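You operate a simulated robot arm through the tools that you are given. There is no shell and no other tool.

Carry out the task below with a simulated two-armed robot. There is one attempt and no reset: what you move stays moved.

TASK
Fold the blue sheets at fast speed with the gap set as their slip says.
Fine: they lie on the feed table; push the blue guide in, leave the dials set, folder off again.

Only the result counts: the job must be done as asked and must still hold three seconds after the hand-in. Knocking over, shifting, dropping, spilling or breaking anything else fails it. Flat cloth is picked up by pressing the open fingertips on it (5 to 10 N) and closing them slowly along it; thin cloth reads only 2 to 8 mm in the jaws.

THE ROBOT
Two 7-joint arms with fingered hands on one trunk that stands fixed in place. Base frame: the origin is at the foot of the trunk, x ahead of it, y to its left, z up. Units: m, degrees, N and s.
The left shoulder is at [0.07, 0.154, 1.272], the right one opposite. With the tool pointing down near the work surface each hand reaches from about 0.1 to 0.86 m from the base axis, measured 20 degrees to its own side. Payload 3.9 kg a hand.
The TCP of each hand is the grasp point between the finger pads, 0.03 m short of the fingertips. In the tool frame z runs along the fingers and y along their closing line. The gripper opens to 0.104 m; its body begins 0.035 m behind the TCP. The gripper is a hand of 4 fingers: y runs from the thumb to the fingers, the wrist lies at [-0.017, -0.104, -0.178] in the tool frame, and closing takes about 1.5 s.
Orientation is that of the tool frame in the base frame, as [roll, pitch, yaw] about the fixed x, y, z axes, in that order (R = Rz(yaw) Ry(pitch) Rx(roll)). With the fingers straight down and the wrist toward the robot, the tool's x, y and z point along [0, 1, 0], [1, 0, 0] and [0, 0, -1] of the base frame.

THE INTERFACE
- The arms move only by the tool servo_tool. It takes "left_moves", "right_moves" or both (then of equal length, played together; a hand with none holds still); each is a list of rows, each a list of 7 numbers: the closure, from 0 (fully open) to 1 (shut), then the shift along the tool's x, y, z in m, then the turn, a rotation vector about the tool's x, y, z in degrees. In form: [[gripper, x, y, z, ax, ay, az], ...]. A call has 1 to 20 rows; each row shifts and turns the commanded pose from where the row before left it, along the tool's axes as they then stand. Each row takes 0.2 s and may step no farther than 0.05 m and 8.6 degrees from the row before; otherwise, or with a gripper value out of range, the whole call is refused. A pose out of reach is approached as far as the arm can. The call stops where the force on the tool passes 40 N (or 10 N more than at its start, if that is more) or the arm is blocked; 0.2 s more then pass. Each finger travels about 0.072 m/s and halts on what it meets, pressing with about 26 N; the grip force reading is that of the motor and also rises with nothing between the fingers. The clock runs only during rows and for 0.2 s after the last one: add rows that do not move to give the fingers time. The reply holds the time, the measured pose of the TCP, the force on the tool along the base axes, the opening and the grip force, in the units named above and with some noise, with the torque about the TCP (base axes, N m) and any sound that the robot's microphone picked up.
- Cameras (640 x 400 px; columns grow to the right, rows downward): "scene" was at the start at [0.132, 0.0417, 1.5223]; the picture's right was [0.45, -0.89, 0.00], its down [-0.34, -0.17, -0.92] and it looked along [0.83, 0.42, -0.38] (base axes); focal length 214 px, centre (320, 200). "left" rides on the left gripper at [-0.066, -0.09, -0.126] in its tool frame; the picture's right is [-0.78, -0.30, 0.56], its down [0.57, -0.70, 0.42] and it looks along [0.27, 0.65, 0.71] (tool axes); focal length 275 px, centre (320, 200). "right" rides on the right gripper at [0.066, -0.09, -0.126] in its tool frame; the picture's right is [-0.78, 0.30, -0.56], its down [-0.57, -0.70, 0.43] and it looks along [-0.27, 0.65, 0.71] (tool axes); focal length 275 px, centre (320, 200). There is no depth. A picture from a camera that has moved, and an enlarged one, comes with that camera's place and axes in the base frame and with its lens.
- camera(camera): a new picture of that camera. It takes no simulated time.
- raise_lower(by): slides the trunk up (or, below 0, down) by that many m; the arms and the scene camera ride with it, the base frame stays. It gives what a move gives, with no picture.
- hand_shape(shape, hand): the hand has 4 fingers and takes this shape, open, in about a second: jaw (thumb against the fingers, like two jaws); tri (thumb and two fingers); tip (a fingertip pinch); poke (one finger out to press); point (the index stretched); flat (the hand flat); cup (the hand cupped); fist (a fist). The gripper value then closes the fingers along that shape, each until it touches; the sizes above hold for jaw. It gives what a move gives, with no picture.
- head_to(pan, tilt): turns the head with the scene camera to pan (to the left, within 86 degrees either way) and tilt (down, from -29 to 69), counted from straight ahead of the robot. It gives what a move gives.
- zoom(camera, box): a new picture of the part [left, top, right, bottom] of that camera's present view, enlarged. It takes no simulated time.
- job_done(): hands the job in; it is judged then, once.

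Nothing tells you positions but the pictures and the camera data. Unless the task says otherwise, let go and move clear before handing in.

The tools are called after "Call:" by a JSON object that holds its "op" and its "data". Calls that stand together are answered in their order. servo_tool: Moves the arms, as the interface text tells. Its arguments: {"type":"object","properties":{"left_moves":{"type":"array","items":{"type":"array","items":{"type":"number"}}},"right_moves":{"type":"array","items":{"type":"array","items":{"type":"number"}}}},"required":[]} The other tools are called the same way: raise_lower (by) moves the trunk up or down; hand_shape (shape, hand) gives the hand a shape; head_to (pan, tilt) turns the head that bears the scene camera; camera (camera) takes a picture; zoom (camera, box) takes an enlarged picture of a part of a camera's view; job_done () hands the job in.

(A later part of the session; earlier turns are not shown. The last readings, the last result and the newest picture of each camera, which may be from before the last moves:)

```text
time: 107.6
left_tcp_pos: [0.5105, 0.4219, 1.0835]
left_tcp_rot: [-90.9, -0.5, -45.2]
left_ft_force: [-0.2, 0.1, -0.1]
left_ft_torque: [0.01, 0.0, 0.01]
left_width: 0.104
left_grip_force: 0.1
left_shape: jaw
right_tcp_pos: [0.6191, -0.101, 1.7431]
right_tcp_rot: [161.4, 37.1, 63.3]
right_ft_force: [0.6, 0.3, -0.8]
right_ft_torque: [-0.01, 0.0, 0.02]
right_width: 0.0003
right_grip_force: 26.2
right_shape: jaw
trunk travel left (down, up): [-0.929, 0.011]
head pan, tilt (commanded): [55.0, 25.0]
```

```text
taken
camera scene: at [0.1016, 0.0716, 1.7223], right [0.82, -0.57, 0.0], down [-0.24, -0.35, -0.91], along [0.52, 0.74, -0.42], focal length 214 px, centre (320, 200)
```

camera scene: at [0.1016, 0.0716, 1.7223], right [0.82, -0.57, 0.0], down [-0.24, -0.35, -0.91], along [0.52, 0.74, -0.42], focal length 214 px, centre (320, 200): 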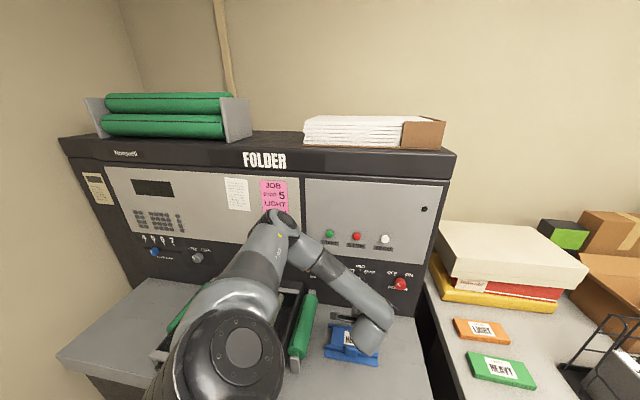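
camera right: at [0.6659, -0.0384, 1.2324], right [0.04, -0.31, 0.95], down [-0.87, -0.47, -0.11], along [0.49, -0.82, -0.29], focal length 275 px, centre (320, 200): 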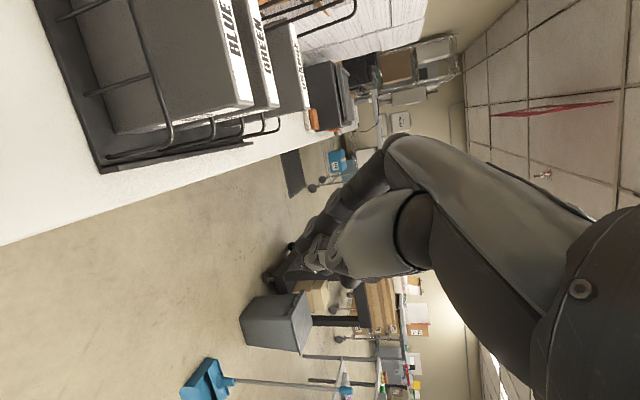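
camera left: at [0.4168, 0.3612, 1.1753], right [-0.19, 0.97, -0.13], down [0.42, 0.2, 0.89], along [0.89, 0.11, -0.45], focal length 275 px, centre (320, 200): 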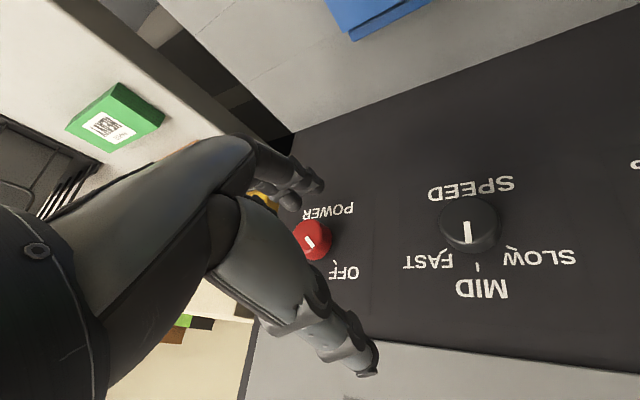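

Call:
{"op": "servo_tool", "data": {"left_moves": [[0, 0, 0, 0, 0.9, 0, 7], [0, 0, 0, 0, 0, 0, 7], [0, 0, 0, 0, 0, 0, 7], [0, 0, 0, 0, 0, 0, 7]]}}

Call:
{"op": "servo_tool", "data": {"left_moves": [[0, 0, 0, 0, 0, 0, 7], [0, 0, 0, 0, 0, 0, 7], [0, 0, 0, 0, 0, 0, 7]]}}

Call:
{"op": "camera", "data": {"camera": "scene"}}

```text
time: 108.6
left_tcp_pos: [0.5117, 0.4216, 1.0817]
left_tcp_rot: [-90.0, 27.7, -45.2]
left_ft_force: [-0.1, 0.6, 0.0]
left_ft_torque: [0.01, 0.0, 0.01]
left_width: 0.104
left_grip_force: 0.0
left_shape: jaw
right_tcp_pos: [0.6191, -0.1012, 1.7429]
right_tcp_rot: [161.4, 37.1, 63.1]
right_ft_force: [0.0, 0.2, 0.0]
right_ft_torque: [0.02, -0.01, 0.0]
right_width: 0.0002
right_grip_force: 25.1
right_shape: jaw
trunk travel left (down, up): [-0.929, 0.011]
head pan, tilt (commanded): [55.0, 25.0]
```

```text
time: 109.4
left_tcp_pos: [0.5122, 0.4225, 1.0823]
left_tcp_rot: [-90.1, 48.6, -45.4]
left_ft_force: [0.8, -0.1, -0.3]
left_ft_torque: [0.02, 0.0, 0.02]
left_width: 0.1035
left_grip_force: 0.0
left_shape: jaw
right_tcp_pos: [0.6214, -0.1023, 1.7427]
right_tcp_rot: [161.5, 37.2, 63.3]
right_ft_force: [0.0, -0.2, 0.1]
right_ft_torque: [-0.04, 0.0, -0.01]
right_width: 0.0
right_grip_force: 26.4
right_shape: jaw
trunk travel left (down, up): [-0.929, 0.011]
head pan, tilt (commanded): [55.0, 25.0]
```

```text
taken
camera scene: at [0.1028, 0.071, 1.7222], right [0.82, -0.57, 0.0], down [-0.24, -0.35, -0.91], along [0.52, 0.74, -0.42], focal length 214 px, centre (320, 200)
```

scene: 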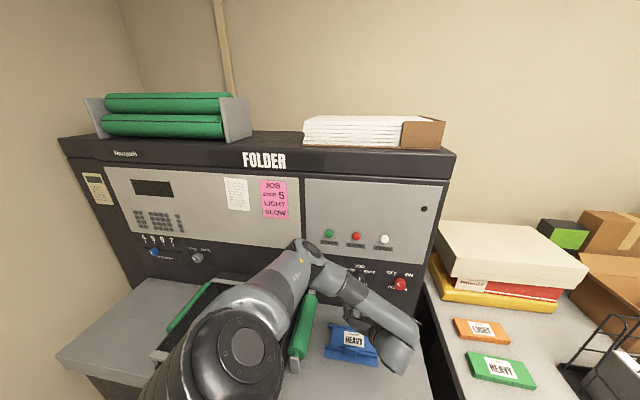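

Turning clockwise by 49° works cleanly with a high elbow. I turn back, move in on the speed dial (s≈0.063, z≈1.082) and check the position before gripping.

Call:
{"op": "servo_tool", "data": {"left_moves": [[0, 0, 0, 0, 0, 0, -7], [0, 0, 0, 0, 0, 0, -7], [0, 0, 0, 0, 0, 0, -7], [0, 0, 0, 0, 0, 0, -7], [0, 0, 0, 0, 0, 0, -7], [0, 0, 0, 0, 0, 0, -7], [0, 0, 0, 0, 0, 0, -6.6], [0, 0, 0, 0.02, 0, 0, 0], [0, 0, 0, 0.02, 0, 0, 0]]}}

Call:
{"op": "camera", "data": {"camera": "left"}}

Call:
{"op": "zoom", "data": {"camera": "left", "box": [300, 200, 460, 320]}}

```text
time: 111.4
left_tcp_pos: [0.5405, 0.4525, 1.0819]
left_tcp_rot: [-90.0, -0.1, -45.1]
left_ft_force: [-0.3, -0.5, -0.1]
left_ft_torque: [0.02, -0.02, 0.0]
left_width: 0.1038
left_grip_force: 0.0
left_shape: jaw
right_tcp_pos: [0.6206, -0.0993, 1.7426]
right_tcp_rot: [161.2, 37.2, 63.2]
right_ft_force: [0.3, -0.4, -0.2]
right_ft_torque: [-0.01, 0.03, 0.02]
right_width: 0.0001
right_grip_force: 26.5
right_shape: jaw
trunk travel left (down, up): [-0.929, 0.011]
head pan, tilt (commanded): [55.0, 25.0]
```

```text
taken
camera left: at [0.4045, 0.4111, 1.1711], right [-0.15, 0.94, 0.29], down [0.7, -0.1, 0.7], along [0.69, 0.31, -0.65], focal length 275 px, centre (320, 200)
```

left: 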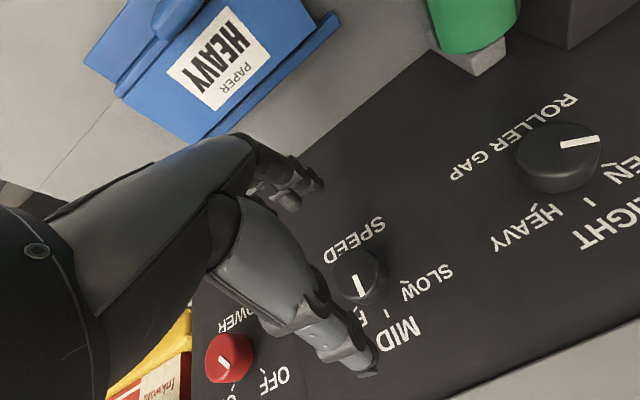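

```text
3.33 times, centred on (380, 260) of left
camera zoom: at [0.4045, 0.4111, 1.1711], right [-0.15, 0.94, 0.29], down [0.7, -0.1, 0.7], along [0.69, 0.31, -0.65], focal length 918 px, centre (120, 0)
```

zoom: 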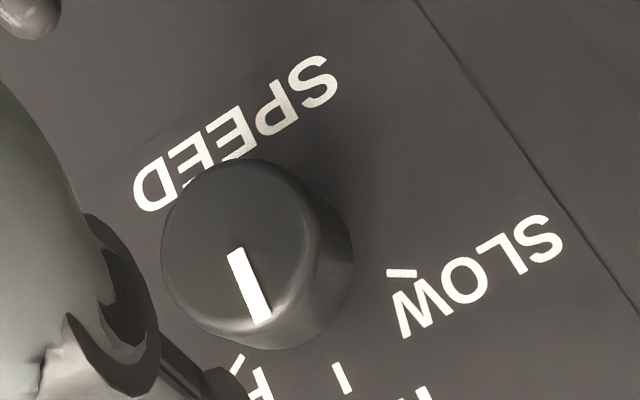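

Call:
{"op": "servo_tool", "data": {"left_moves": [[0, 0.0015, 0.002, 0.012, 0, 0, 0], [0, 0, 0, 0.015, 0, 0, 0], [0, 0, 0, 0.012, 0, 0, 0], [0, 0, 0, 0.01, 0, 0, 0], [0, 0, 0, 0.008, 0, 0, 0], [0, 0, 0, 0, 0, 0, 0]]}}

Call:
{"op": "camera", "data": {"camera": "left"}}

Call:
{"op": "camera", "data": {"camera": "scene"}}

```text
time: 112.8
left_tcp_pos: [0.583, 0.4909, 1.0799]
left_tcp_rot: [-90.0, -0.1, -45.0]
left_ft_force: [0.1, 0.3, -0.2]
left_ft_torque: [-0.04, -0.02, 0.01]
left_width: 0.1041
left_grip_force: 0.0
left_shape: jaw
right_tcp_pos: [0.6208, -0.1013, 1.7425]
right_tcp_rot: [161.3, 37.2, 63.1]
right_ft_force: [0.5, -0.8, -0.5]
right_ft_torque: [0.0, 0.06, -0.03]
right_width: 0.0
right_grip_force: 25.8
right_shape: jaw
trunk travel left (down, up): [-0.929, 0.011]
head pan, tilt (commanded): [55.0, 25.0]
```

```text
taken
camera left: at [0.4469, 0.4494, 1.1696], right [-0.15, 0.94, 0.3], down [0.7, -0.11, 0.7], along [0.69, 0.31, -0.65], focal length 275 px, centre (320, 200)
```

left: 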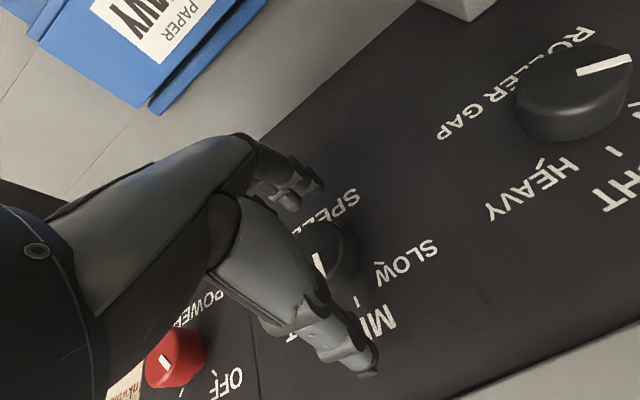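

```text
taken
camera scene: at [0.102, 0.0719, 1.7222], right [0.82, -0.57, 0.0], down [-0.24, -0.35, -0.91], along [0.52, 0.74, -0.42], focal length 214 px, centre (320, 200)
```

scene: 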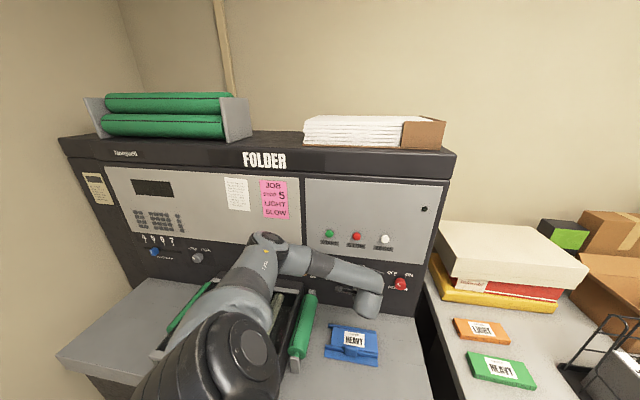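

The dial sits between the thumb and fingers. I close on it.

Call:
{"op": "servo_tool", "data": {"left_moves": [[0.4, 0, 0, 0, 0, 0, 0], [0.6, 0, 0, 0, 0, 0, 0], [0.8, 0, 0, 0, 0, 0, 0], [1, 0, 0, 0, 0, 0, 0], [1, 0, 0, 0, 0, 0, 0], [1, 0, 0, 0, 0, 0, 0]]}}

Call:
{"op": "camera", "data": {"camera": "left"}}

```text
time: 114.2
left_tcp_pos: [0.5817, 0.4914, 1.0803]
left_tcp_rot: [-90.0, -0.1, -45.3]
left_ft_force: [-0.2, 1.8, 2.8]
left_ft_torque: [-0.01, 0.01, -0.02]
left_width: 0.0339
left_grip_force: 26.2
left_shape: jaw
right_tcp_pos: [0.6211, -0.1021, 1.7426]
right_tcp_rot: [161.4, 37.1, 63.2]
right_ft_force: [-0.8, 0.1, 0.4]
right_ft_torque: [0.01, -0.01, 0.0]
right_width: 0.0
right_grip_force: 25.9
right_shape: jaw
trunk travel left (down, up): [-0.929, 0.011]
head pan, tilt (commanded): [55.0, 25.0]
```

```text
taken
camera left: at [0.4468, 0.449, 1.1701], right [-0.15, 0.94, 0.3], down [0.7, -0.11, 0.7], along [0.69, 0.32, -0.65], focal length 275 px, centre (320, 200)
```

left: 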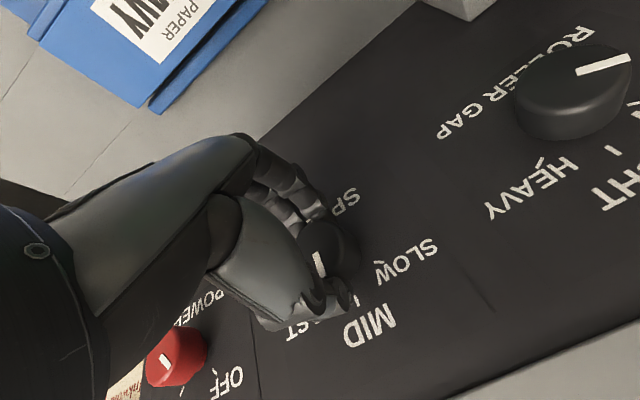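

The dial is gripped (0.034 m wide). I turn clockwise toward FAST.

Call:
{"op": "servo_tool", "data": {"left_moves": [[1, 0, 0, 0, 0, 0, 6], [1, 0, 0, 0, 0, 0, 6], [1, 0, 0, 0, 0, 0, 6], [1, 0, 0, 0, 0, 0, 6]]}}

Call:
{"op": "camera", "data": {"camera": "left"}}

```text
time: 115.2
left_tcp_pos: [0.5825, 0.4901, 1.0804]
left_tcp_rot: [-90.0, 24.0, -45.2]
left_ft_force: [4.1, 2.5, 3.7]
left_ft_torque: [0.01, -0.03, -0.01]
left_width: 0.0336
left_grip_force: 26.2
left_shape: jaw
right_tcp_pos: [0.6219, -0.1023, 1.7429]
right_tcp_rot: [161.4, 37.1, 63.3]
right_ft_force: [-0.4, 0.6, -0.5]
right_ft_torque: [0.0, -0.04, 0.0]
right_width: 0.0
right_grip_force: 26.3
right_shape: jaw
trunk travel left (down, up): [-0.929, 0.011]
head pan, tilt (commanded): [55.0, 25.0]
```

```text
taken
camera left: at [0.4767, 0.4188, 1.1889], right [-0.02, 0.81, 0.59], down [0.87, -0.27, 0.41], along [0.49, 0.52, -0.7], focal length 275 px, centre (320, 200)
```

left: 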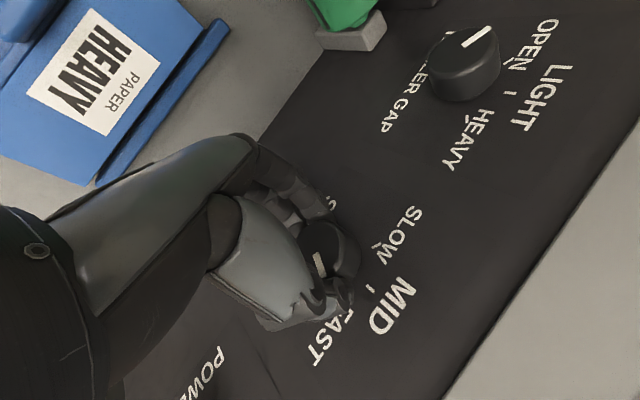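

Call:
{"op": "servo_tool", "data": {"left_moves": [[1, 0, 0, 0, 0, 0, 6.5], [1, 0, 0, 0, 0, 0, 6.5], [1, 0, 0, 0, 0, 0, 6.5], [1, 0, 0, 0, 0, 0, 6.5]]}}

Call:
{"op": "camera", "data": {"camera": "left"}}

Call:
{"op": "zoom", "data": {"camera": "left", "box": [260, 180, 440, 320]}}

```text
time: 116.2
left_tcp_pos: [0.5823, 0.4901, 1.0787]
left_tcp_rot: [-90.2, 50.0, -45.3]
left_ft_force: [6.0, 1.8, 2.6]
left_ft_torque: [0.04, -0.05, -0.01]
left_width: 0.0336
left_grip_force: 25.9
left_shape: jaw
right_tcp_pos: [0.6218, -0.1016, 1.7411]
right_tcp_rot: [161.4, 37.1, 63.3]
right_ft_force: [0.9, 0.5, -0.4]
right_ft_torque: [0.03, 0.01, -0.02]
right_width: 0.0001
right_grip_force: 25.9
right_shape: jaw
trunk travel left (down, up): [-0.929, 0.011]
head pan, tilt (commanded): [55.0, 25.0]
```

```text
taken
camera left: at [0.5123, 0.3831, 1.188], right [0.2, 0.59, 0.78], down [0.94, -0.34, 0.01], along [0.27, 0.73, -0.62], focal length 275 px, centre (320, 200)
```

left: 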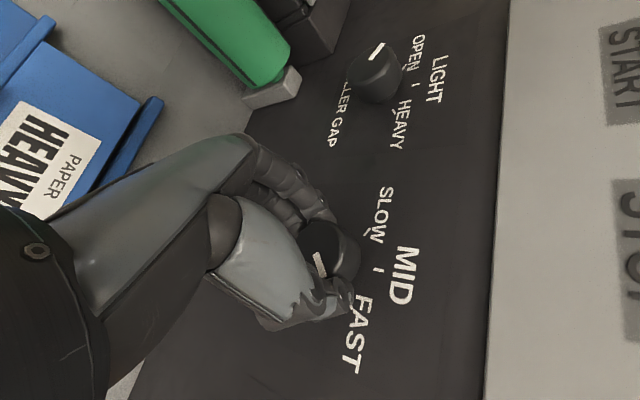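

```text
2.86 times, centred on (350, 250) of left
camera zoom: at [0.5123, 0.3831, 1.188], right [0.2, 0.59, 0.78], down [0.94, -0.34, 0.01], along [0.27, 0.73, -0.62], focal length 786 px, centre (234, 57)
```

zoom: 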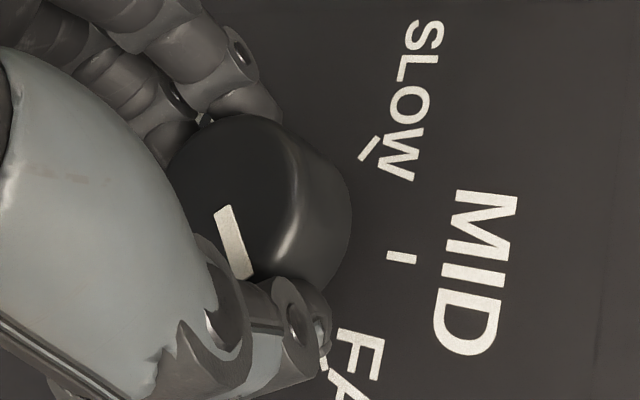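

The tick marks put FAST about 60° from MID, so I turn another 10° and then check the pointer.

Call:
{"op": "servo_tool", "data": {"left_moves": [[1, 0, 0, 0, 0, 0, 5], [1, 0, 0, 0, 0, 0, 5], [1, 0, 0, 0, 0, 0, 0]]}}

Call:
{"op": "zoom", "data": {"camera": "left", "box": [260, 180, 440, 320]}}

```text
time: 117.0
left_tcp_pos: [0.5823, 0.4906, 1.0805]
left_tcp_rot: [-90.1, 60.0, -45.3]
left_ft_force: [4.2, -0.1, 0.1]
left_ft_torque: [-0.06, -0.06, -0.06]
left_width: 0.0331
left_grip_force: 26.2
left_shape: jaw
right_tcp_pos: [0.6216, -0.1017, 1.7431]
right_tcp_rot: [161.2, 37.2, 63.1]
right_ft_force: [-0.3, 0.7, 0.5]
right_ft_torque: [0.03, 0.01, 0.0]
right_width: 0.0
right_grip_force: 26.2
right_shape: jaw
trunk travel left (down, up): [-0.929, 0.011]
head pan, tilt (commanded): [55.0, 25.0]
```

```text
2.86 times, centred on (350, 250) of left
camera zoom: at [0.5249, 0.3704, 1.1819], right [0.3, 0.49, 0.82], down [0.93, -0.34, -0.15], along [0.2, 0.81, -0.55], focal length 786 px, centre (234, 57)
```

zoom: 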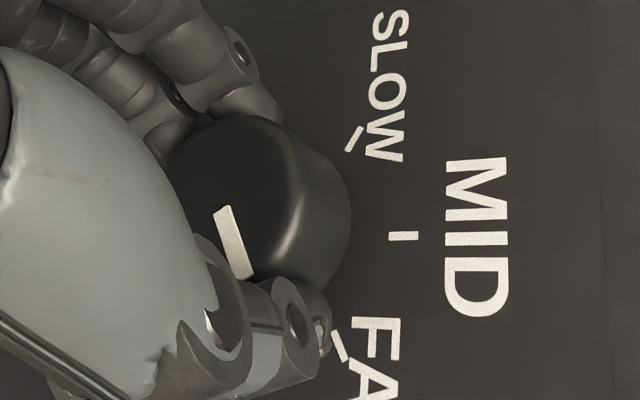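

Call:
{"op": "servo_tool", "data": {"left_moves": [[0.6, 0, 0, 0, 0, 0, 0], [0.3, 0, 0, 0, 0, 0, 0], [0, 0, 0, 0, 0, 0, 0], [0, 0, 0, 0, 0, 0, 0], [0, 0, 0, -0.01, 0, 0, 0], [0, 0, 0, -0.02, 0, 0, 0], [0, 0, 0, -0.02, 0, 0, 0], [0, 0, 0, -0.02, 0, 0, 0], [0, 0, 0, -0.02, 0, 0, 0], [0, 0, 0, 0, 0, 0, -7.5], [0, 0, 0, 0, 0, 0, -7.5], [0, 0, 0, 0, 0, 0, -7.5], [0, 0, 0, 0, 0, 0, -7.5], [0, 0, 0, 0, 0, 0, -7.5], [0, 0, 0, 0, 0, 0, -7.5], [0, 0, 0, 0, 0, 0, -7.5], [0, 0, 0, 0, 0, 0, -7.5]]}}

Call:
{"op": "camera", "data": {"camera": "left"}}

Call:
{"op": "camera", "data": {"camera": "scene"}}

```text
time: 120.6
left_tcp_pos: [0.5179, 0.4254, 1.0795]
left_tcp_rot: [-90.0, -0.2, -45.1]
left_ft_force: [1.0, -0.5, 0.1]
left_ft_torque: [0.02, 0.0, 0.04]
left_width: 0.1039
left_grip_force: 0.0
left_shape: jaw
right_tcp_pos: [0.6203, -0.1015, 1.7415]
right_tcp_rot: [161.4, 37.1, 63.2]
right_ft_force: [0.2, 0.6, 0.1]
right_ft_torque: [0.01, 0.02, 0.0]
right_width: 0.0
right_grip_force: 26.1
right_shape: jaw
trunk travel left (down, up): [-0.929, 0.011]
head pan, tilt (commanded): [55.0, 25.0]
```

```text
taken
camera left: at [0.3823, 0.3848, 1.1699], right [-0.15, 0.94, 0.29], down [0.7, -0.1, 0.7], along [0.69, 0.31, -0.65], focal length 275 px, centre (320, 200)
```

left: 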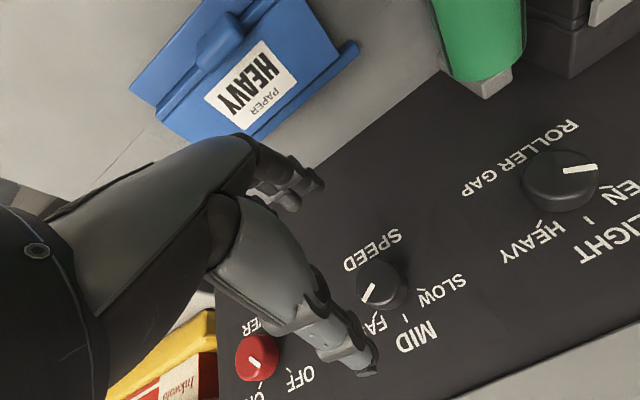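

```text
taken
camera scene: at [0.1022, 0.0712, 1.7222], right [0.82, -0.57, 0.0], down [-0.24, -0.35, -0.91], along [0.52, 0.74, -0.42], focal length 214 px, centre (320, 200)
```

scene: 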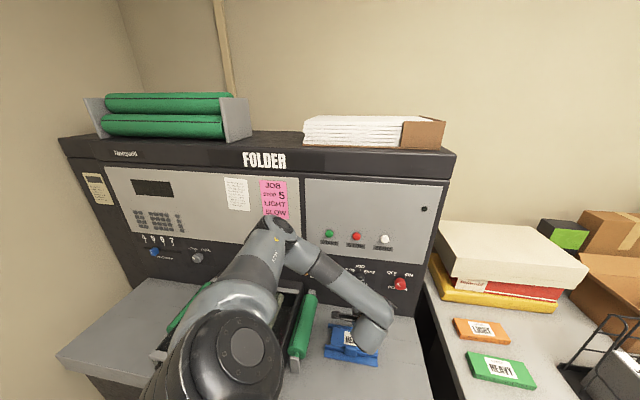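

Call:
{"op": "zoom", "data": {"camera": "left", "box": [330, 220, 490, 350]}}

Call:
{"op": "zoom", "data": {"camera": "left", "box": [490, 120, 640, 260]}}

```text
3.08 times, centred on (410, 285) of left
camera zoom: at [0.3823, 0.3848, 1.1699], right [-0.15, 0.94, 0.29], down [0.7, -0.1, 0.7], along [0.69, 0.31, -0.65], focal length 847 px, centre (43, -62)
```

zoom: 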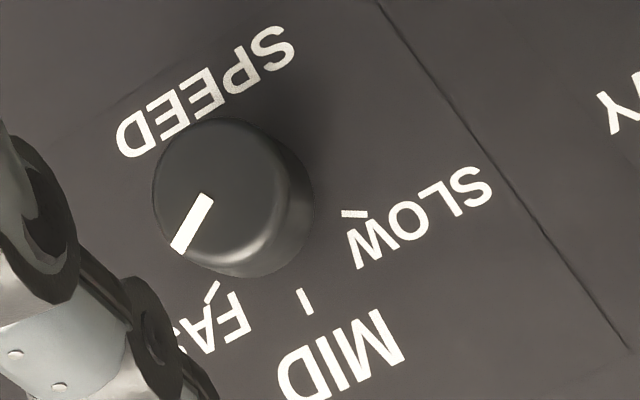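

```text
2.86 times, centred on (565, 190) of left
camera zoom: at [0.3823, 0.3848, 1.1699], right [-0.15, 0.94, 0.29], down [0.7, -0.1, 0.7], along [0.69, 0.31, -0.65], focal length 786 px, centre (-380, 229)
```

zoom: 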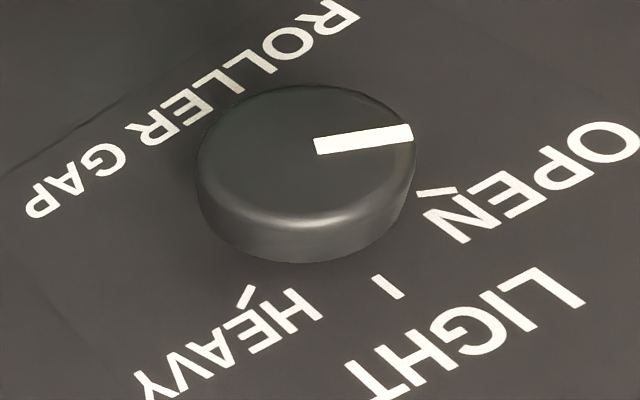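

The pointer is parallel with the FAST tick. The gap dial's axis is at s≈-0.091, z≈1.080, so I slide the hand left in front of it and watch the elbow.

Call:
{"op": "servo_tool", "data": {"left_moves": [[0, -0.02, 0, 0, 0, 0, 0], [0, -0.02, 0, 0, 0, 0, 0], [0, -0.02, 0, 0, 0, 0, 0], [0, -0.02, 0, 0, 0, 0, 0]]}}

Call:
{"op": "camera", "data": {"camera": "scene"}}

```text
time: 121.6
left_tcp_pos: [0.4619, 0.4832, 1.0814]
left_tcp_rot: [-90.0, -0.1, -45.0]
left_ft_force: [-0.6, 0.1, 0.0]
left_ft_torque: [-0.01, 0.01, -0.02]
left_width: 0.1037
left_grip_force: 0.2
left_shape: jaw
right_tcp_pos: [0.6205, -0.1024, 1.7419]
right_tcp_rot: [161.3, 37.1, 63.2]
right_ft_force: [-0.5, -0.6, -0.4]
right_ft_torque: [0.02, 0.01, 0.01]
right_width: 0.0002
right_grip_force: 25.5
right_shape: jaw
trunk travel left (down, up): [-0.929, 0.011]
head pan, tilt (commanded): [55.0, 25.0]
```

```text
taken
camera scene: at [0.1026, 0.0707, 1.7222], right [0.82, -0.57, 0.0], down [-0.24, -0.35, -0.91], along [0.52, 0.74, -0.42], focal length 214 px, centre (320, 200)
```

scene: 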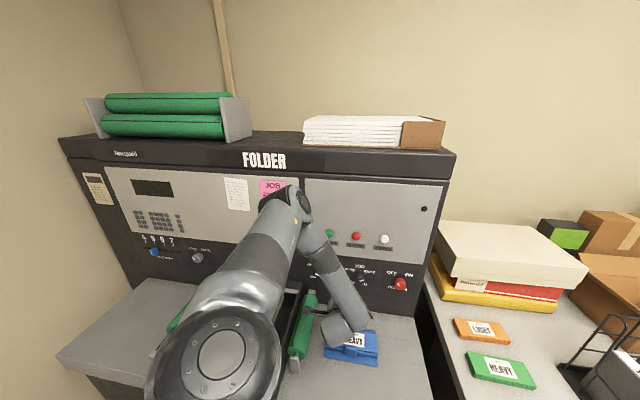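

Call:
{"op": "servo_tool", "data": {"left_moves": [[0, -0.019, 0, 0, 0, 0, 0], [0, -0.019, 0, 0, 0, 0, 0], [0, -0.019, 0, 0, 0, 0, 0], [0, -0.019, 0, 0, 0, 0, 0]]}}

Call:
{"op": "camera", "data": {"camera": "scene"}}

Call:
{"op": "camera", "data": {"camera": "left"}}

```text
time: 122.6
left_tcp_pos: [0.4413, 0.5123, 1.0815]
left_tcp_rot: [-90.3, 0.4, -44.4]
left_ft_force: [0.6, 0.5, 0.1]
left_ft_torque: [-0.02, -0.02, 0.01]
left_width: 0.1038
left_grip_force: 0.0
left_shape: jaw
left hand out of reach, approached as far as the arm can: row 2, 3, 4
right_tcp_pos: [0.6213, -0.1016, 1.742]
right_tcp_rot: [161.3, 37.1, 63.0]
right_ft_force: [-0.5, 0.1, 0.2]
right_ft_torque: [0.0, 0.01, -0.01]
right_width: 0.0
right_grip_force: 26.0
right_shape: jaw
trunk travel left (down, up): [-0.929, 0.011]
head pan, tilt (commanded): [55.0, 25.0]
```

```text
taken
camera scene: at [0.102, 0.0719, 1.7222], right [0.82, -0.57, 0.0], down [-0.24, -0.35, -0.91], along [0.52, 0.74, -0.42], focal length 214 px, centre (320, 200)
```

scene: 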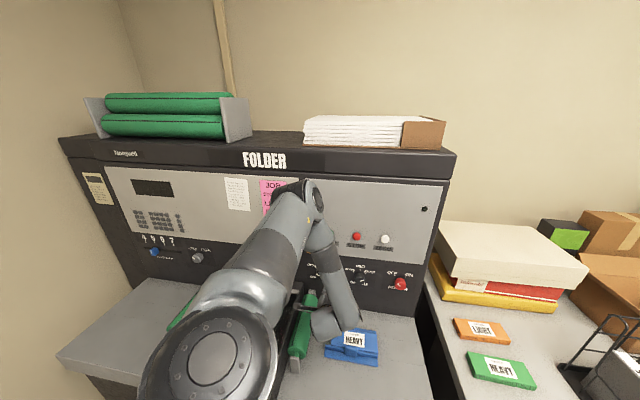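

```text
taken
camera left: at [0.3071, 0.468, 1.1715], right [-0.16, 0.94, 0.3], down [0.71, -0.1, 0.69], along [0.68, 0.33, -0.65], focal length 275 px, centre (320, 200)
```

left: 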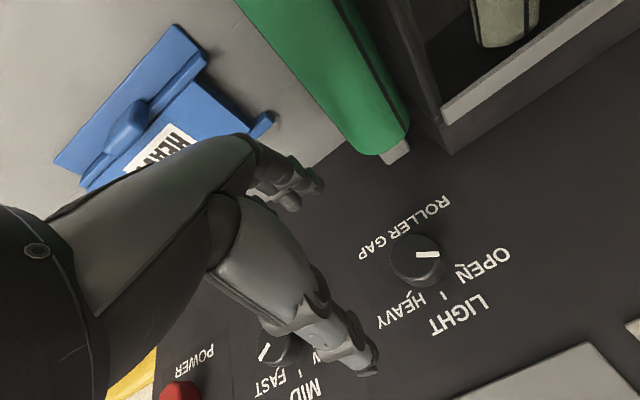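

Call:
{"op": "servo_tool", "data": {"left_moves": [[0, 0, 0, 0.02, 0.3, 0, -0.4], [0, 0, 0, 0.02, 0, 0, 0], [0, -0.015, 0, 0, 0, 0, 0], [0, -0.015, 0, 0, 0, 0, 0], [0, -0.01, 0, 0, 0, 0, 0]]}}

Call:
{"op": "camera", "data": {"camera": "left"}}

Call:
{"op": "camera", "data": {"camera": "scene"}}

```text
time: 123.8
left_tcp_pos: [0.4713, 0.5446, 1.0819]
left_tcp_rot: [-90.0, 0.0, -44.5]
left_ft_force: [-0.5, 0.2, 0.1]
left_ft_torque: [0.03, -0.02, -0.01]
left_width: 0.1038
left_grip_force: 0.0
left_shape: jaw
left hand out of reach, approached as far as the arm can: row 3, 4, 5
right_tcp_pos: [0.6209, -0.0999, 1.7432]
right_tcp_rot: [161.4, 37.2, 63.2]
right_ft_force: [-0.1, -0.5, 0.7]
right_ft_torque: [0.0, 0.02, -0.01]
right_width: 0.0001
right_grip_force: 25.2
right_shape: jaw
trunk travel left (down, up): [-0.929, 0.011]
head pan, tilt (commanded): [55.0, 25.0]
```

```text
taken
camera left: at [0.3355, 0.5026, 1.1715], right [-0.16, 0.94, 0.3], down [0.71, -0.1, 0.7], along [0.69, 0.32, -0.65], focal length 275 px, centre (320, 200)
```

left: 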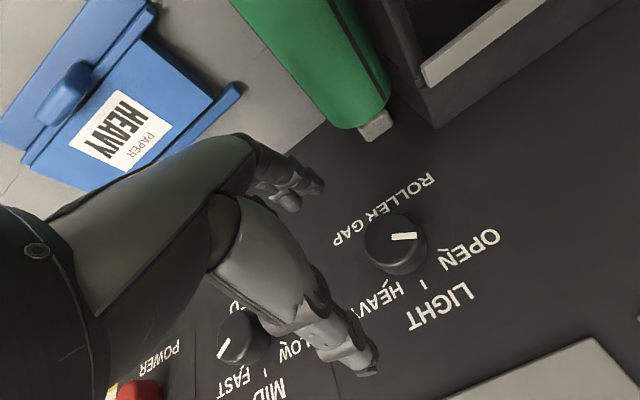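

```text
taken
camera scene: at [0.1022, 0.0718, 1.7222], right [0.82, -0.57, 0.0], down [-0.24, -0.35, -0.91], along [0.52, 0.74, -0.42], focal length 214 px, centre (320, 200)
```

scene: 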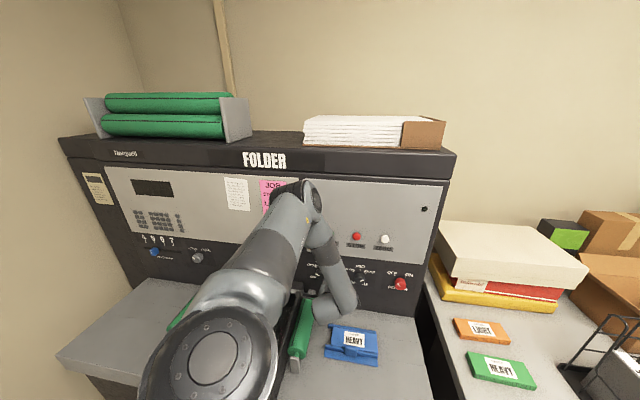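

Call:
{"op": "servo_tool", "data": {"left_moves": [[0, 0, 0, 0, 0, 0, 7], [0, 0, 0, 0, 0, 0, 7], [0, 0, 0, 0, 0, 0, 7], [0, 0, 0, 0, 0, 0, 7], [0, -0.0132, 0.007, 0, 0, 0, 0], [0, -0.0132, 0.007, 0, 0, 0, 0], [0, -0.008, 0.0042, 0, 0, 0, 0]]}}

Call:
{"op": "camera", "data": {"camera": "left"}}

Call:
{"op": "camera", "data": {"camera": "scene"}}

```text
time: 125.4
left_tcp_pos: [0.4438, 0.5741, 1.083]
left_tcp_rot: [-89.7, 27.6, -45.0]
left_ft_force: [-0.9, 0.3, 0.0]
left_ft_torque: [0.04, 0.03, -0.02]
left_width: 0.1037
left_grip_force: 0.2
left_shape: jaw
right_tcp_pos: [0.6207, -0.1015, 1.7422]
right_tcp_rot: [161.4, 37.1, 63.2]
right_ft_force: [0.7, 0.5, 0.2]
right_ft_torque: [0.01, -0.02, 0.01]
right_width: 0.0001
right_grip_force: 26.2
right_shape: jaw
trunk travel left (down, up): [-0.929, 0.011]
head pan, tilt (commanded): [55.0, 25.0]
```

```text
taken
camera left: at [0.3408, 0.4965, 1.1924], right [0.0, 0.78, 0.62], down [0.89, -0.29, 0.36], along [0.46, 0.55, -0.69], focal length 275 px, centre (320, 200)
```

left: 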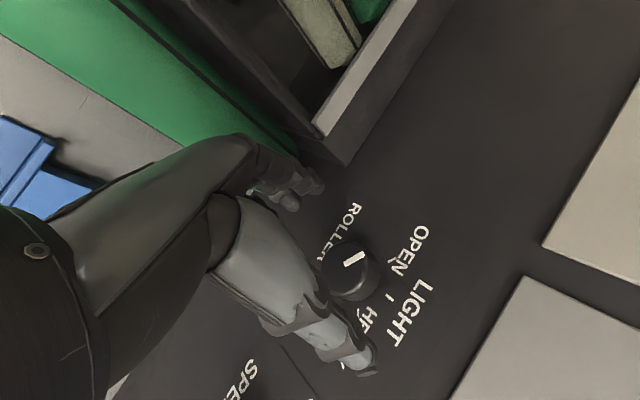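

```text
taken
camera scene: at [0.1019, 0.0717, 1.7222], right [0.82, -0.57, 0.0], down [-0.24, -0.35, -0.91], along [0.52, 0.74, -0.42], focal length 214 px, centre (320, 200)
```

scene: 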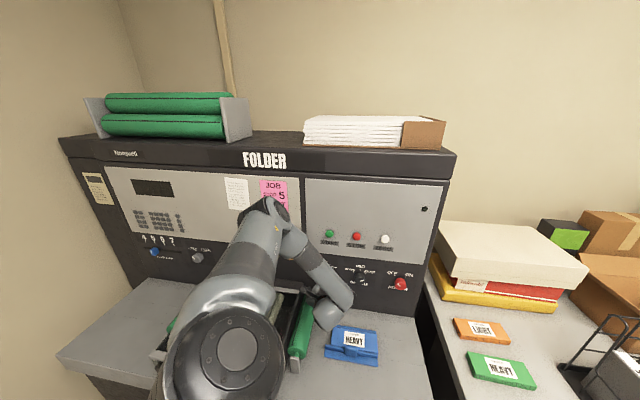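

With the hand turned 28° it reaches the gap dial. I fine-align, move in and grip.

Call:
{"op": "servo_tool", "data": {"left_moves": [[0, 0.0025, 0.002, 0.008, 0, 0, 0], [0, 0, 0, 0.012, 0, 0, 0], [0, 0, 0, 0.01, 0, 0, 0], [0, 0, 0, 0.01, 0, 0, 0], [0, 0, 0, 0, 0, 0, 0]]}}

Call:
{"op": "camera", "data": {"camera": "left"}}

```text
time: 126.6
left_tcp_pos: [0.4712, 0.6017, 1.0802]
left_tcp_rot: [-89.7, 27.5, -45.0]
left_ft_force: [-0.4, -0.8, 0.5]
left_ft_torque: [0.01, 0.0, -0.02]
left_width: 0.1037
left_grip_force: 0.1
left_shape: jaw
right_tcp_pos: [0.62, -0.1009, 1.7418]
right_tcp_rot: [161.3, 37.1, 63.2]
right_ft_force: [0.4, 0.3, -1.3]
right_ft_torque: [-0.01, 0.02, 0.0]
right_width: 0.0
right_grip_force: 26.2
right_shape: jaw
trunk travel left (down, up): [-0.929, 0.011]
head pan, tilt (commanded): [55.0, 25.0]
```

```text
taken
camera left: at [0.3698, 0.5247, 1.1889], right [0.0, 0.78, 0.62], down [0.89, -0.29, 0.36], along [0.46, 0.55, -0.69], focal length 275 px, centre (320, 200)
```

left: 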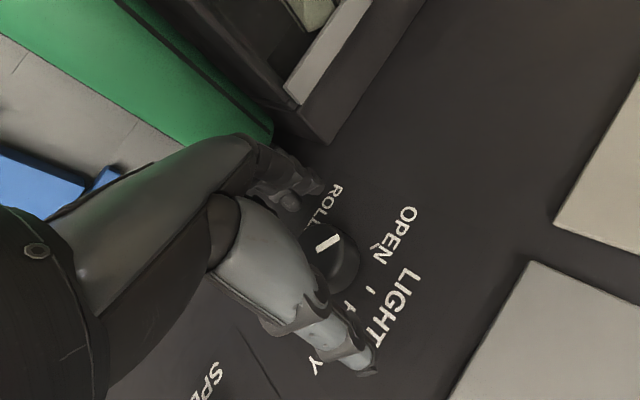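

Call:
{"op": "servo_tool", "data": {"left_moves": [[0.4, 0, 0, 0, 0, 0, 0], [0.6, 0, 0, 0, 0, 0, 0], [0.8, 0, 0, 0, 0, 0, 0], [1, 0, 0, 0, 0, 0, 0], [1, 0, 0, 0, 0, 0, 0], [1, 0, 0, 0, 0, 0, 0]]}}

Call:
{"op": "servo_tool", "data": {"left_moves": [[1, 0, 0, 0, 0, 0, 6], [1, 0, 0, 0, 0, 0, 6], [1, 0, 0, 0, 0, 0, 6]]}}

Call:
{"op": "camera", "data": {"camera": "left"}}

```text
time: 128.0
left_tcp_pos: [0.4713, 0.6002, 1.0797]
left_tcp_rot: [-89.6, 27.5, -45.0]
left_ft_force: [2.5, 0.7, 4.2]
left_ft_torque: [0.06, -0.09, 0.0]
left_width: 0.0328
left_grip_force: 25.9
left_shape: jaw
right_tcp_pos: [0.6202, -0.1031, 1.743]
right_tcp_rot: [161.3, 37.1, 63.2]
right_ft_force: [0.0, 0.3, 0.2]
right_ft_torque: [-0.03, -0.02, 0.03]
right_width: 0.0
right_grip_force: 26.0
right_shape: jaw
trunk travel left (down, up): [-0.929, 0.011]
head pan, tilt (commanded): [55.0, 25.0]
```

```text
time: 128.8
left_tcp_pos: [0.4716, 0.5993, 1.0813]
left_tcp_rot: [-89.6, 45.7, -44.9]
left_ft_force: [4.0, 2.6, 6.3]
left_ft_torque: [0.06, -0.12, -0.03]
left_width: 0.0327
left_grip_force: 26.1
left_shape: jaw
right_tcp_pos: [0.6213, -0.1026, 1.742]
right_tcp_rot: [161.4, 37.1, 63.2]
right_ft_force: [0.6, -0.3, 0.7]
right_ft_torque: [0.05, 0.01, -0.04]
right_width: 0.0
right_grip_force: 26.0
right_shape: jaw
trunk travel left (down, up): [-0.929, 0.011]
head pan, tilt (commanded): [55.0, 25.0]
```

```text
taken
camera left: at [0.395, 0.4986, 1.1892], right [0.16, 0.62, 0.77], down [0.94, -0.34, 0.08], along [0.31, 0.7, -0.64], focal length 275 px, centre (320, 200)
```

left: 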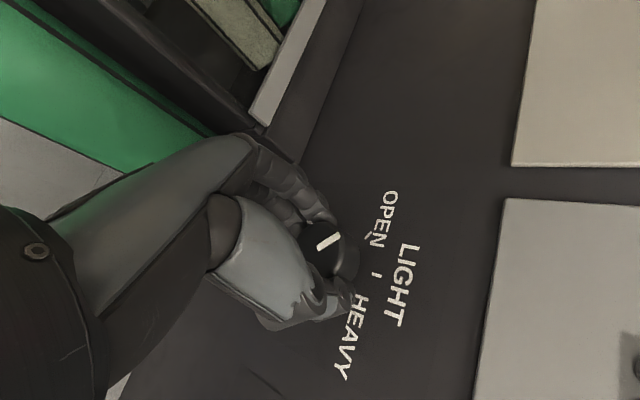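

Call:
{"op": "servo_tool", "data": {"left_moves": [[1, 0, 0, 0, 0, 0, 7], [1, 0, 0, 0, 0, 0, 7], [1, 0, 0, 0, 0, 0, 7]]}}

Call:
{"op": "servo_tool", "data": {"left_moves": [[1, 0, 0, 0, 0, 0, 7], [1, 0, 0, 0, 0, 0, 7], [1, 0, 0, 0, 0, 0, 7]]}}

Call:
{"op": "camera", "data": {"camera": "left"}}

Call:
{"op": "camera", "data": {"camera": "scene"}}

```text
time: 129.6
left_tcp_pos: [0.4727, 0.5992, 1.0802]
left_tcp_rot: [-89.2, 66.6, -44.4]
left_ft_force: [5.0, 3.7, 7.3]
left_ft_torque: [0.07, -0.1, 0.0]
left_width: 0.0326
left_grip_force: 25.9
left_shape: jaw
right_tcp_pos: [0.6206, -0.101, 1.7443]
right_tcp_rot: [161.4, 37.1, 63.2]
right_ft_force: [-0.7, -0.3, -0.1]
right_ft_torque: [-0.04, 0.02, 0.01]
right_width: 0.0
right_grip_force: 26.0
right_shape: jaw
trunk travel left (down, up): [-0.929, 0.011]
head pan, tilt (commanded): [55.0, 25.0]
```

```text
time: 130.4
left_tcp_pos: [0.4733, 0.5993, 1.0806]
left_tcp_rot: [-82.9, 87.7, -38.0]
left_ft_force: [6.0, 2.3, 6.7]
left_ft_torque: [0.08, -0.09, -0.06]
left_width: 0.0325
left_grip_force: 25.8
left_shape: jaw
right_tcp_pos: [0.6215, -0.1012, 1.7433]
right_tcp_rot: [161.3, 37.1, 63.1]
right_ft_force: [0.6, -0.6, -0.4]
right_ft_torque: [-0.02, 0.01, 0.0]
right_width: 0.0
right_grip_force: 25.9
right_shape: jaw
trunk travel left (down, up): [-0.929, 0.011]
head pan, tilt (commanded): [55.0, 25.0]
```

```text
taken
camera left: at [0.4442, 0.4493, 1.1485], right [0.58, 0.2, 0.79], down [0.81, -0.21, -0.54], along [0.06, 0.96, -0.29], focal length 275 px, centre (320, 200)
```

left: 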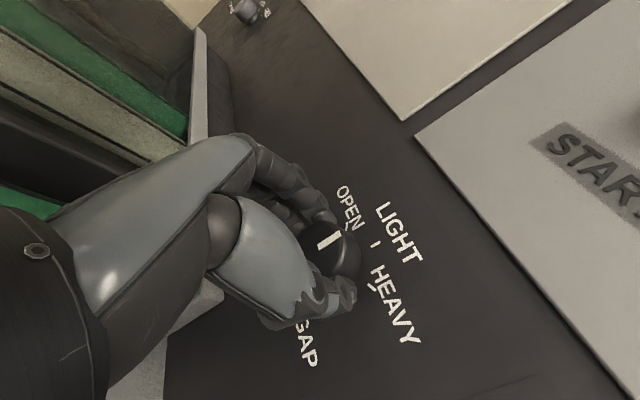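

```text
taken
camera scene: at [0.1031, 0.071, 1.7222], right [0.82, -0.57, 0.0], down [-0.24, -0.35, -0.91], along [0.52, 0.74, -0.42], focal length 214 px, centre (320, 200)
```

scene: 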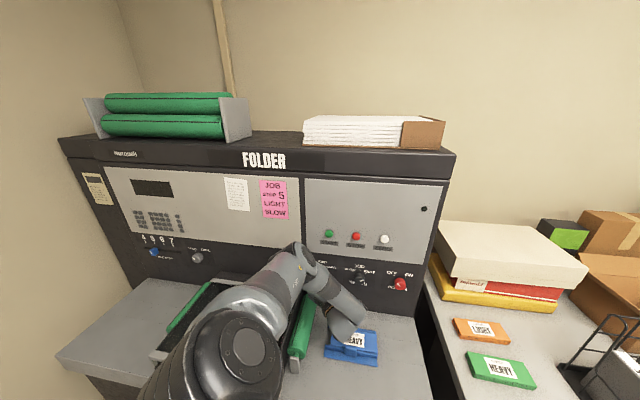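

The gap dial has followed 60° (to about LIGHT) with no strain. I open, turn the hand back around the dial and grip again for the second 60°.

Call:
{"op": "servo_tool", "data": {"left_moves": [[0.6, 0, 0, 0, 0, 0, 0], [0.3, 0, 0, 0, 0, 0, 0], [0, 0, 0, 0, 0, 0, 0], [0, 0, 0, 0, 0, 0, 0], [0, 0, 0, 0, 0, 0, 0], [0, 0, 0, 0, 0, 0, -7.5], [0, 0, 0, 0, 0, 0, -7.5], [0, 0, 0, 0, 0, 0, -7.5], [0, 0, 0, 0, 0, 0, -7.5]]}}

Call:
{"op": "servo_tool", "data": {"left_moves": [[0, 0, 0, 0, 0, 0, -7.5], [0, 0, 0, 0, 0, 0, -7.5], [0, 0, 0, 0, 0, 0, -7.5], [0, 0, 0, 0, 0, 0, -7.5], [0, 0, 0, 0, 0, 0, 0]]}}

Call:
{"op": "camera", "data": {"camera": "left"}}

```text
time: 132.4
left_tcp_pos: [0.4706, 0.6006, 1.0794]
left_tcp_rot: [-89.5, 57.4, -44.7]
left_ft_force: [0.0, 0.2, 0.4]
left_ft_torque: [0.01, 0.01, -0.01]
left_width: 0.1035
left_grip_force: 0.1
left_shape: jaw
right_tcp_pos: [0.6194, -0.0997, 1.7433]
right_tcp_rot: [161.4, 37.0, 63.2]
right_ft_force: [0.2, 1.3, 0.6]
right_ft_torque: [0.02, 0.0, 0.02]
right_width: 0.0001
right_grip_force: 26.0
right_shape: jaw
trunk travel left (down, up): [-0.929, 0.011]
head pan, tilt (commanded): [55.0, 25.0]
```

```text
time: 133.6
left_tcp_pos: [0.4716, 0.5992, 1.0801]
left_tcp_rot: [-89.6, 27.4, -45.0]
left_ft_force: [0.7, 0.3, 0.6]
left_ft_torque: [-0.02, -0.03, 0.02]
left_width: 0.1036
left_grip_force: 0.1
left_shape: jaw
right_tcp_pos: [0.6195, -0.102, 1.7424]
right_tcp_rot: [161.3, 37.1, 63.1]
right_ft_force: [-0.3, 0.1, 0.1]
right_ft_torque: [0.0, -0.02, -0.03]
right_width: 0.0
right_grip_force: 26.2
right_shape: jaw
trunk travel left (down, up): [-0.929, 0.011]
head pan, tilt (commanded): [55.0, 25.0]
```

```text
taken
camera left: at [0.3701, 0.5229, 1.1892], right [0.0, 0.78, 0.62], down [0.89, -0.29, 0.36], along [0.46, 0.55, -0.69], focal length 275 px, centre (320, 200)
```

left: 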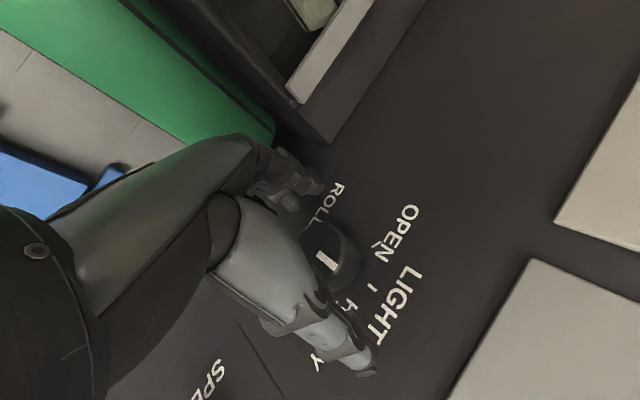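

Call:
{"op": "servo_tool", "data": {"left_moves": [[0.4, 0, 0, 0, 0, 0, 0], [0.6, 0, 0, 0, 0, 0, 0], [0.8, 0, 0, 0, 0, 0, 0], [1, 0, 0, 0, 0, 0, 0], [1, 0, 0, 0, 0, 0, 0], [1, 0, 0, 0, 0, 0, 0], [1, 0, 0, 0, 0, 0, 7.5], [1, 0, 0, 0, 0, 0, 7.5], [1, 0, 0, 0, 0, 0, 7.5], [1, 0, 0, 0, 0, 0, 7.5]]}}

Call:
{"op": "servo_tool", "data": {"left_moves": [[1, 0, 0, 0, 0, 0, 7.5], [1, 0, 0, 0, 0, 0, 7.5], [1, 0, 0, 0, 0, 0, 7.5], [1, 0, 0, 0, 0, 0, 6.5], [1, 0, 0, 0, 0, 0, 0]]}}

Call:
{"op": "camera", "data": {"camera": "left"}}

Call:
{"op": "zoom", "data": {"camera": "left", "box": [270, 180, 450, 320]}}

```text
time: 135.8
left_tcp_pos: [0.4737, 0.5991, 1.0811]
left_tcp_rot: [-89.4, 57.7, -44.7]
left_ft_force: [2.6, -0.7, 2.7]
left_ft_torque: [0.03, -0.03, -0.06]
left_width: 0.0328
left_grip_force: 25.8
left_shape: jaw
right_tcp_pos: [0.6217, -0.1027, 1.7433]
right_tcp_rot: [161.3, 37.1, 63.2]
right_ft_force: [0.3, 0.1, 0.2]
right_ft_torque: [0.0, 0.02, 0.0]
right_width: 0.0
right_grip_force: 26.8
right_shape: jaw
trunk travel left (down, up): [-0.929, 0.011]
head pan, tilt (commanded): [55.0, 25.0]
```

```text
time: 137.0
left_tcp_pos: [0.4715, 0.5996, 1.0798]
left_tcp_rot: [-84.1, 86.7, -39.3]
left_ft_force: [2.7, -4.4, -1.0]
left_ft_torque: [-0.01, 0.03, -0.12]
left_width: 0.0329
left_grip_force: 25.8
left_shape: jaw
right_tcp_pos: [0.6221, -0.1016, 1.7434]
right_tcp_rot: [161.3, 37.0, 63.2]
right_ft_force: [-0.7, -0.3, -0.3]
right_ft_torque: [0.01, 0.02, -0.01]
right_width: 0.0
right_grip_force: 26.1
right_shape: jaw
trunk travel left (down, up): [-0.929, 0.011]
head pan, tilt (commanded): [55.0, 25.0]
```

```text
taken
camera left: at [0.4434, 0.4498, 1.1505], right [0.57, 0.21, 0.79], down [0.82, -0.22, -0.53], along [0.06, 0.95, -0.3], focal length 275 px, centre (320, 200)
```

left: 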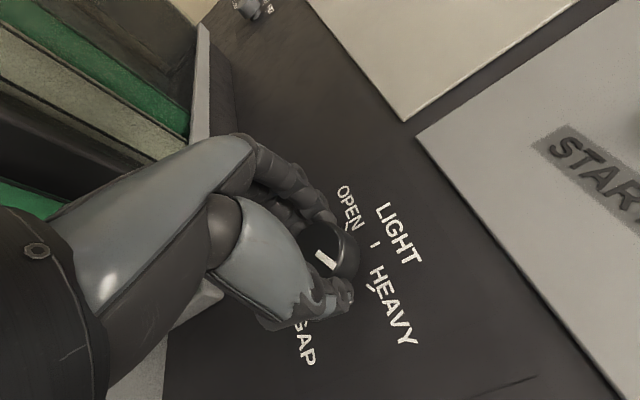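

```text
2.86 times, centred on (360, 250) of left
camera zoom: at [0.4434, 0.4498, 1.1505], right [0.57, 0.21, 0.79], down [0.82, -0.22, -0.53], along [0.06, 0.95, -0.3], focal length 786 px, centre (206, 57)
```

zoom: 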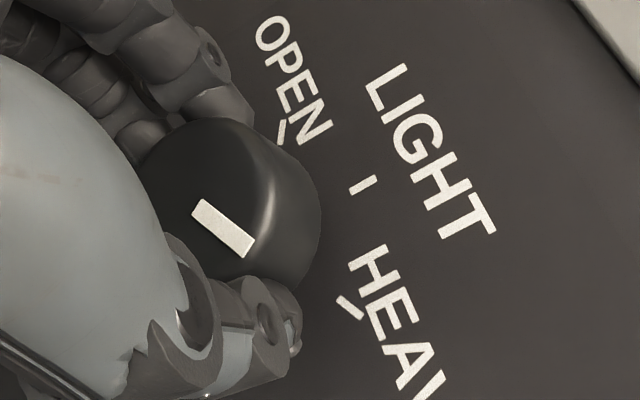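

The pointer lines up with the HEAVY tick. I let go, back out and check both dials.

Call:
{"op": "servo_tool", "data": {"left_moves": [[0.6, 0, 0, 0, 0, 0, 0], [0.3, 0, 0, 0, 0, 0, 0], [0, 0, 0, 0, 0, 0, 0], [0, 0, 0, 0, 0, 0, 0], [0, 0, 0, 0, 0, 0, 0], [0, 0, 0, -0.01, 0, 0, 0], [0, 0, 0, -0.02, 0, 0, 0], [0, 0, 0, -0.02, 0, 0, 0], [0, 0, 0, -0.02, 0, 0, 0], [0, 0, 0, -0.02, 0, 0, 0], [0, 0, 0, 0, 0, 0, -7.5], [0, 0, 0, 0, 0, 0, -7.5], [0, 0, 0, 0, 0, 0, -7.5], [0, 0, 0, 0, 0, 0, -7.5]]}}

Call:
{"op": "camera", "data": {"camera": "left"}}

Call:
{"op": "camera", "data": {"camera": "scene"}}

```text
time: 140.0
left_tcp_pos: [0.406, 0.5347, 1.079]
left_tcp_rot: [-89.4, 56.4, -44.6]
left_ft_force: [0.9, -0.6, 0.3]
left_ft_torque: [0.04, 0.02, -0.04]
left_width: 0.1036
left_grip_force: 0.1
left_shape: jaw
right_tcp_pos: [0.6199, -0.101, 1.7434]
right_tcp_rot: [161.4, 37.0, 63.1]
right_ft_force: [0.1, 0.0, 0.4]
right_ft_torque: [-0.03, -0.02, 0.03]
right_width: 0.0002
right_grip_force: 26.0
right_shape: jaw
trunk travel left (down, up): [-0.929, 0.011]
head pan, tilt (commanded): [55.0, 25.0]
```

```text
taken
camera left: at [0.3447, 0.4206, 1.1828], right [0.26, 0.52, 0.81], down [0.94, -0.34, -0.09], along [0.23, 0.78, -0.58], focal length 275 px, centre (320, 200)
```

left: 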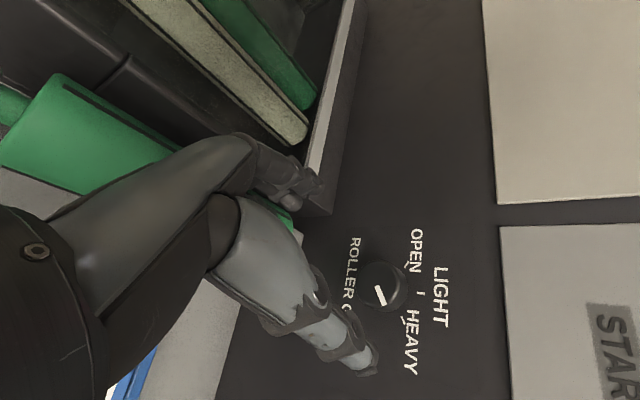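

```text
taken
camera scene: at [0.1013, 0.0715, 1.7222], right [0.82, -0.57, 0.0], down [-0.24, -0.35, -0.91], along [0.52, 0.74, -0.42], focal length 214 px, centre (320, 200)
```

scene: 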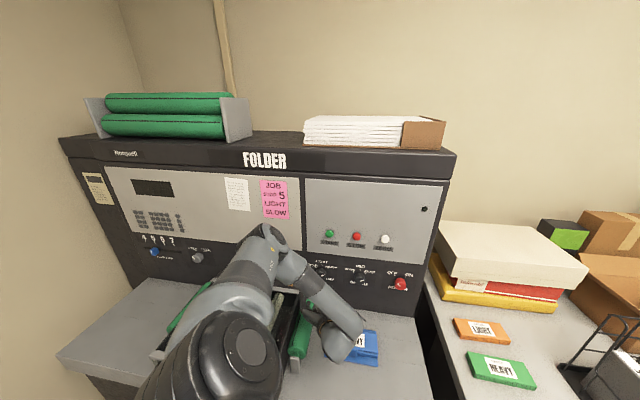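

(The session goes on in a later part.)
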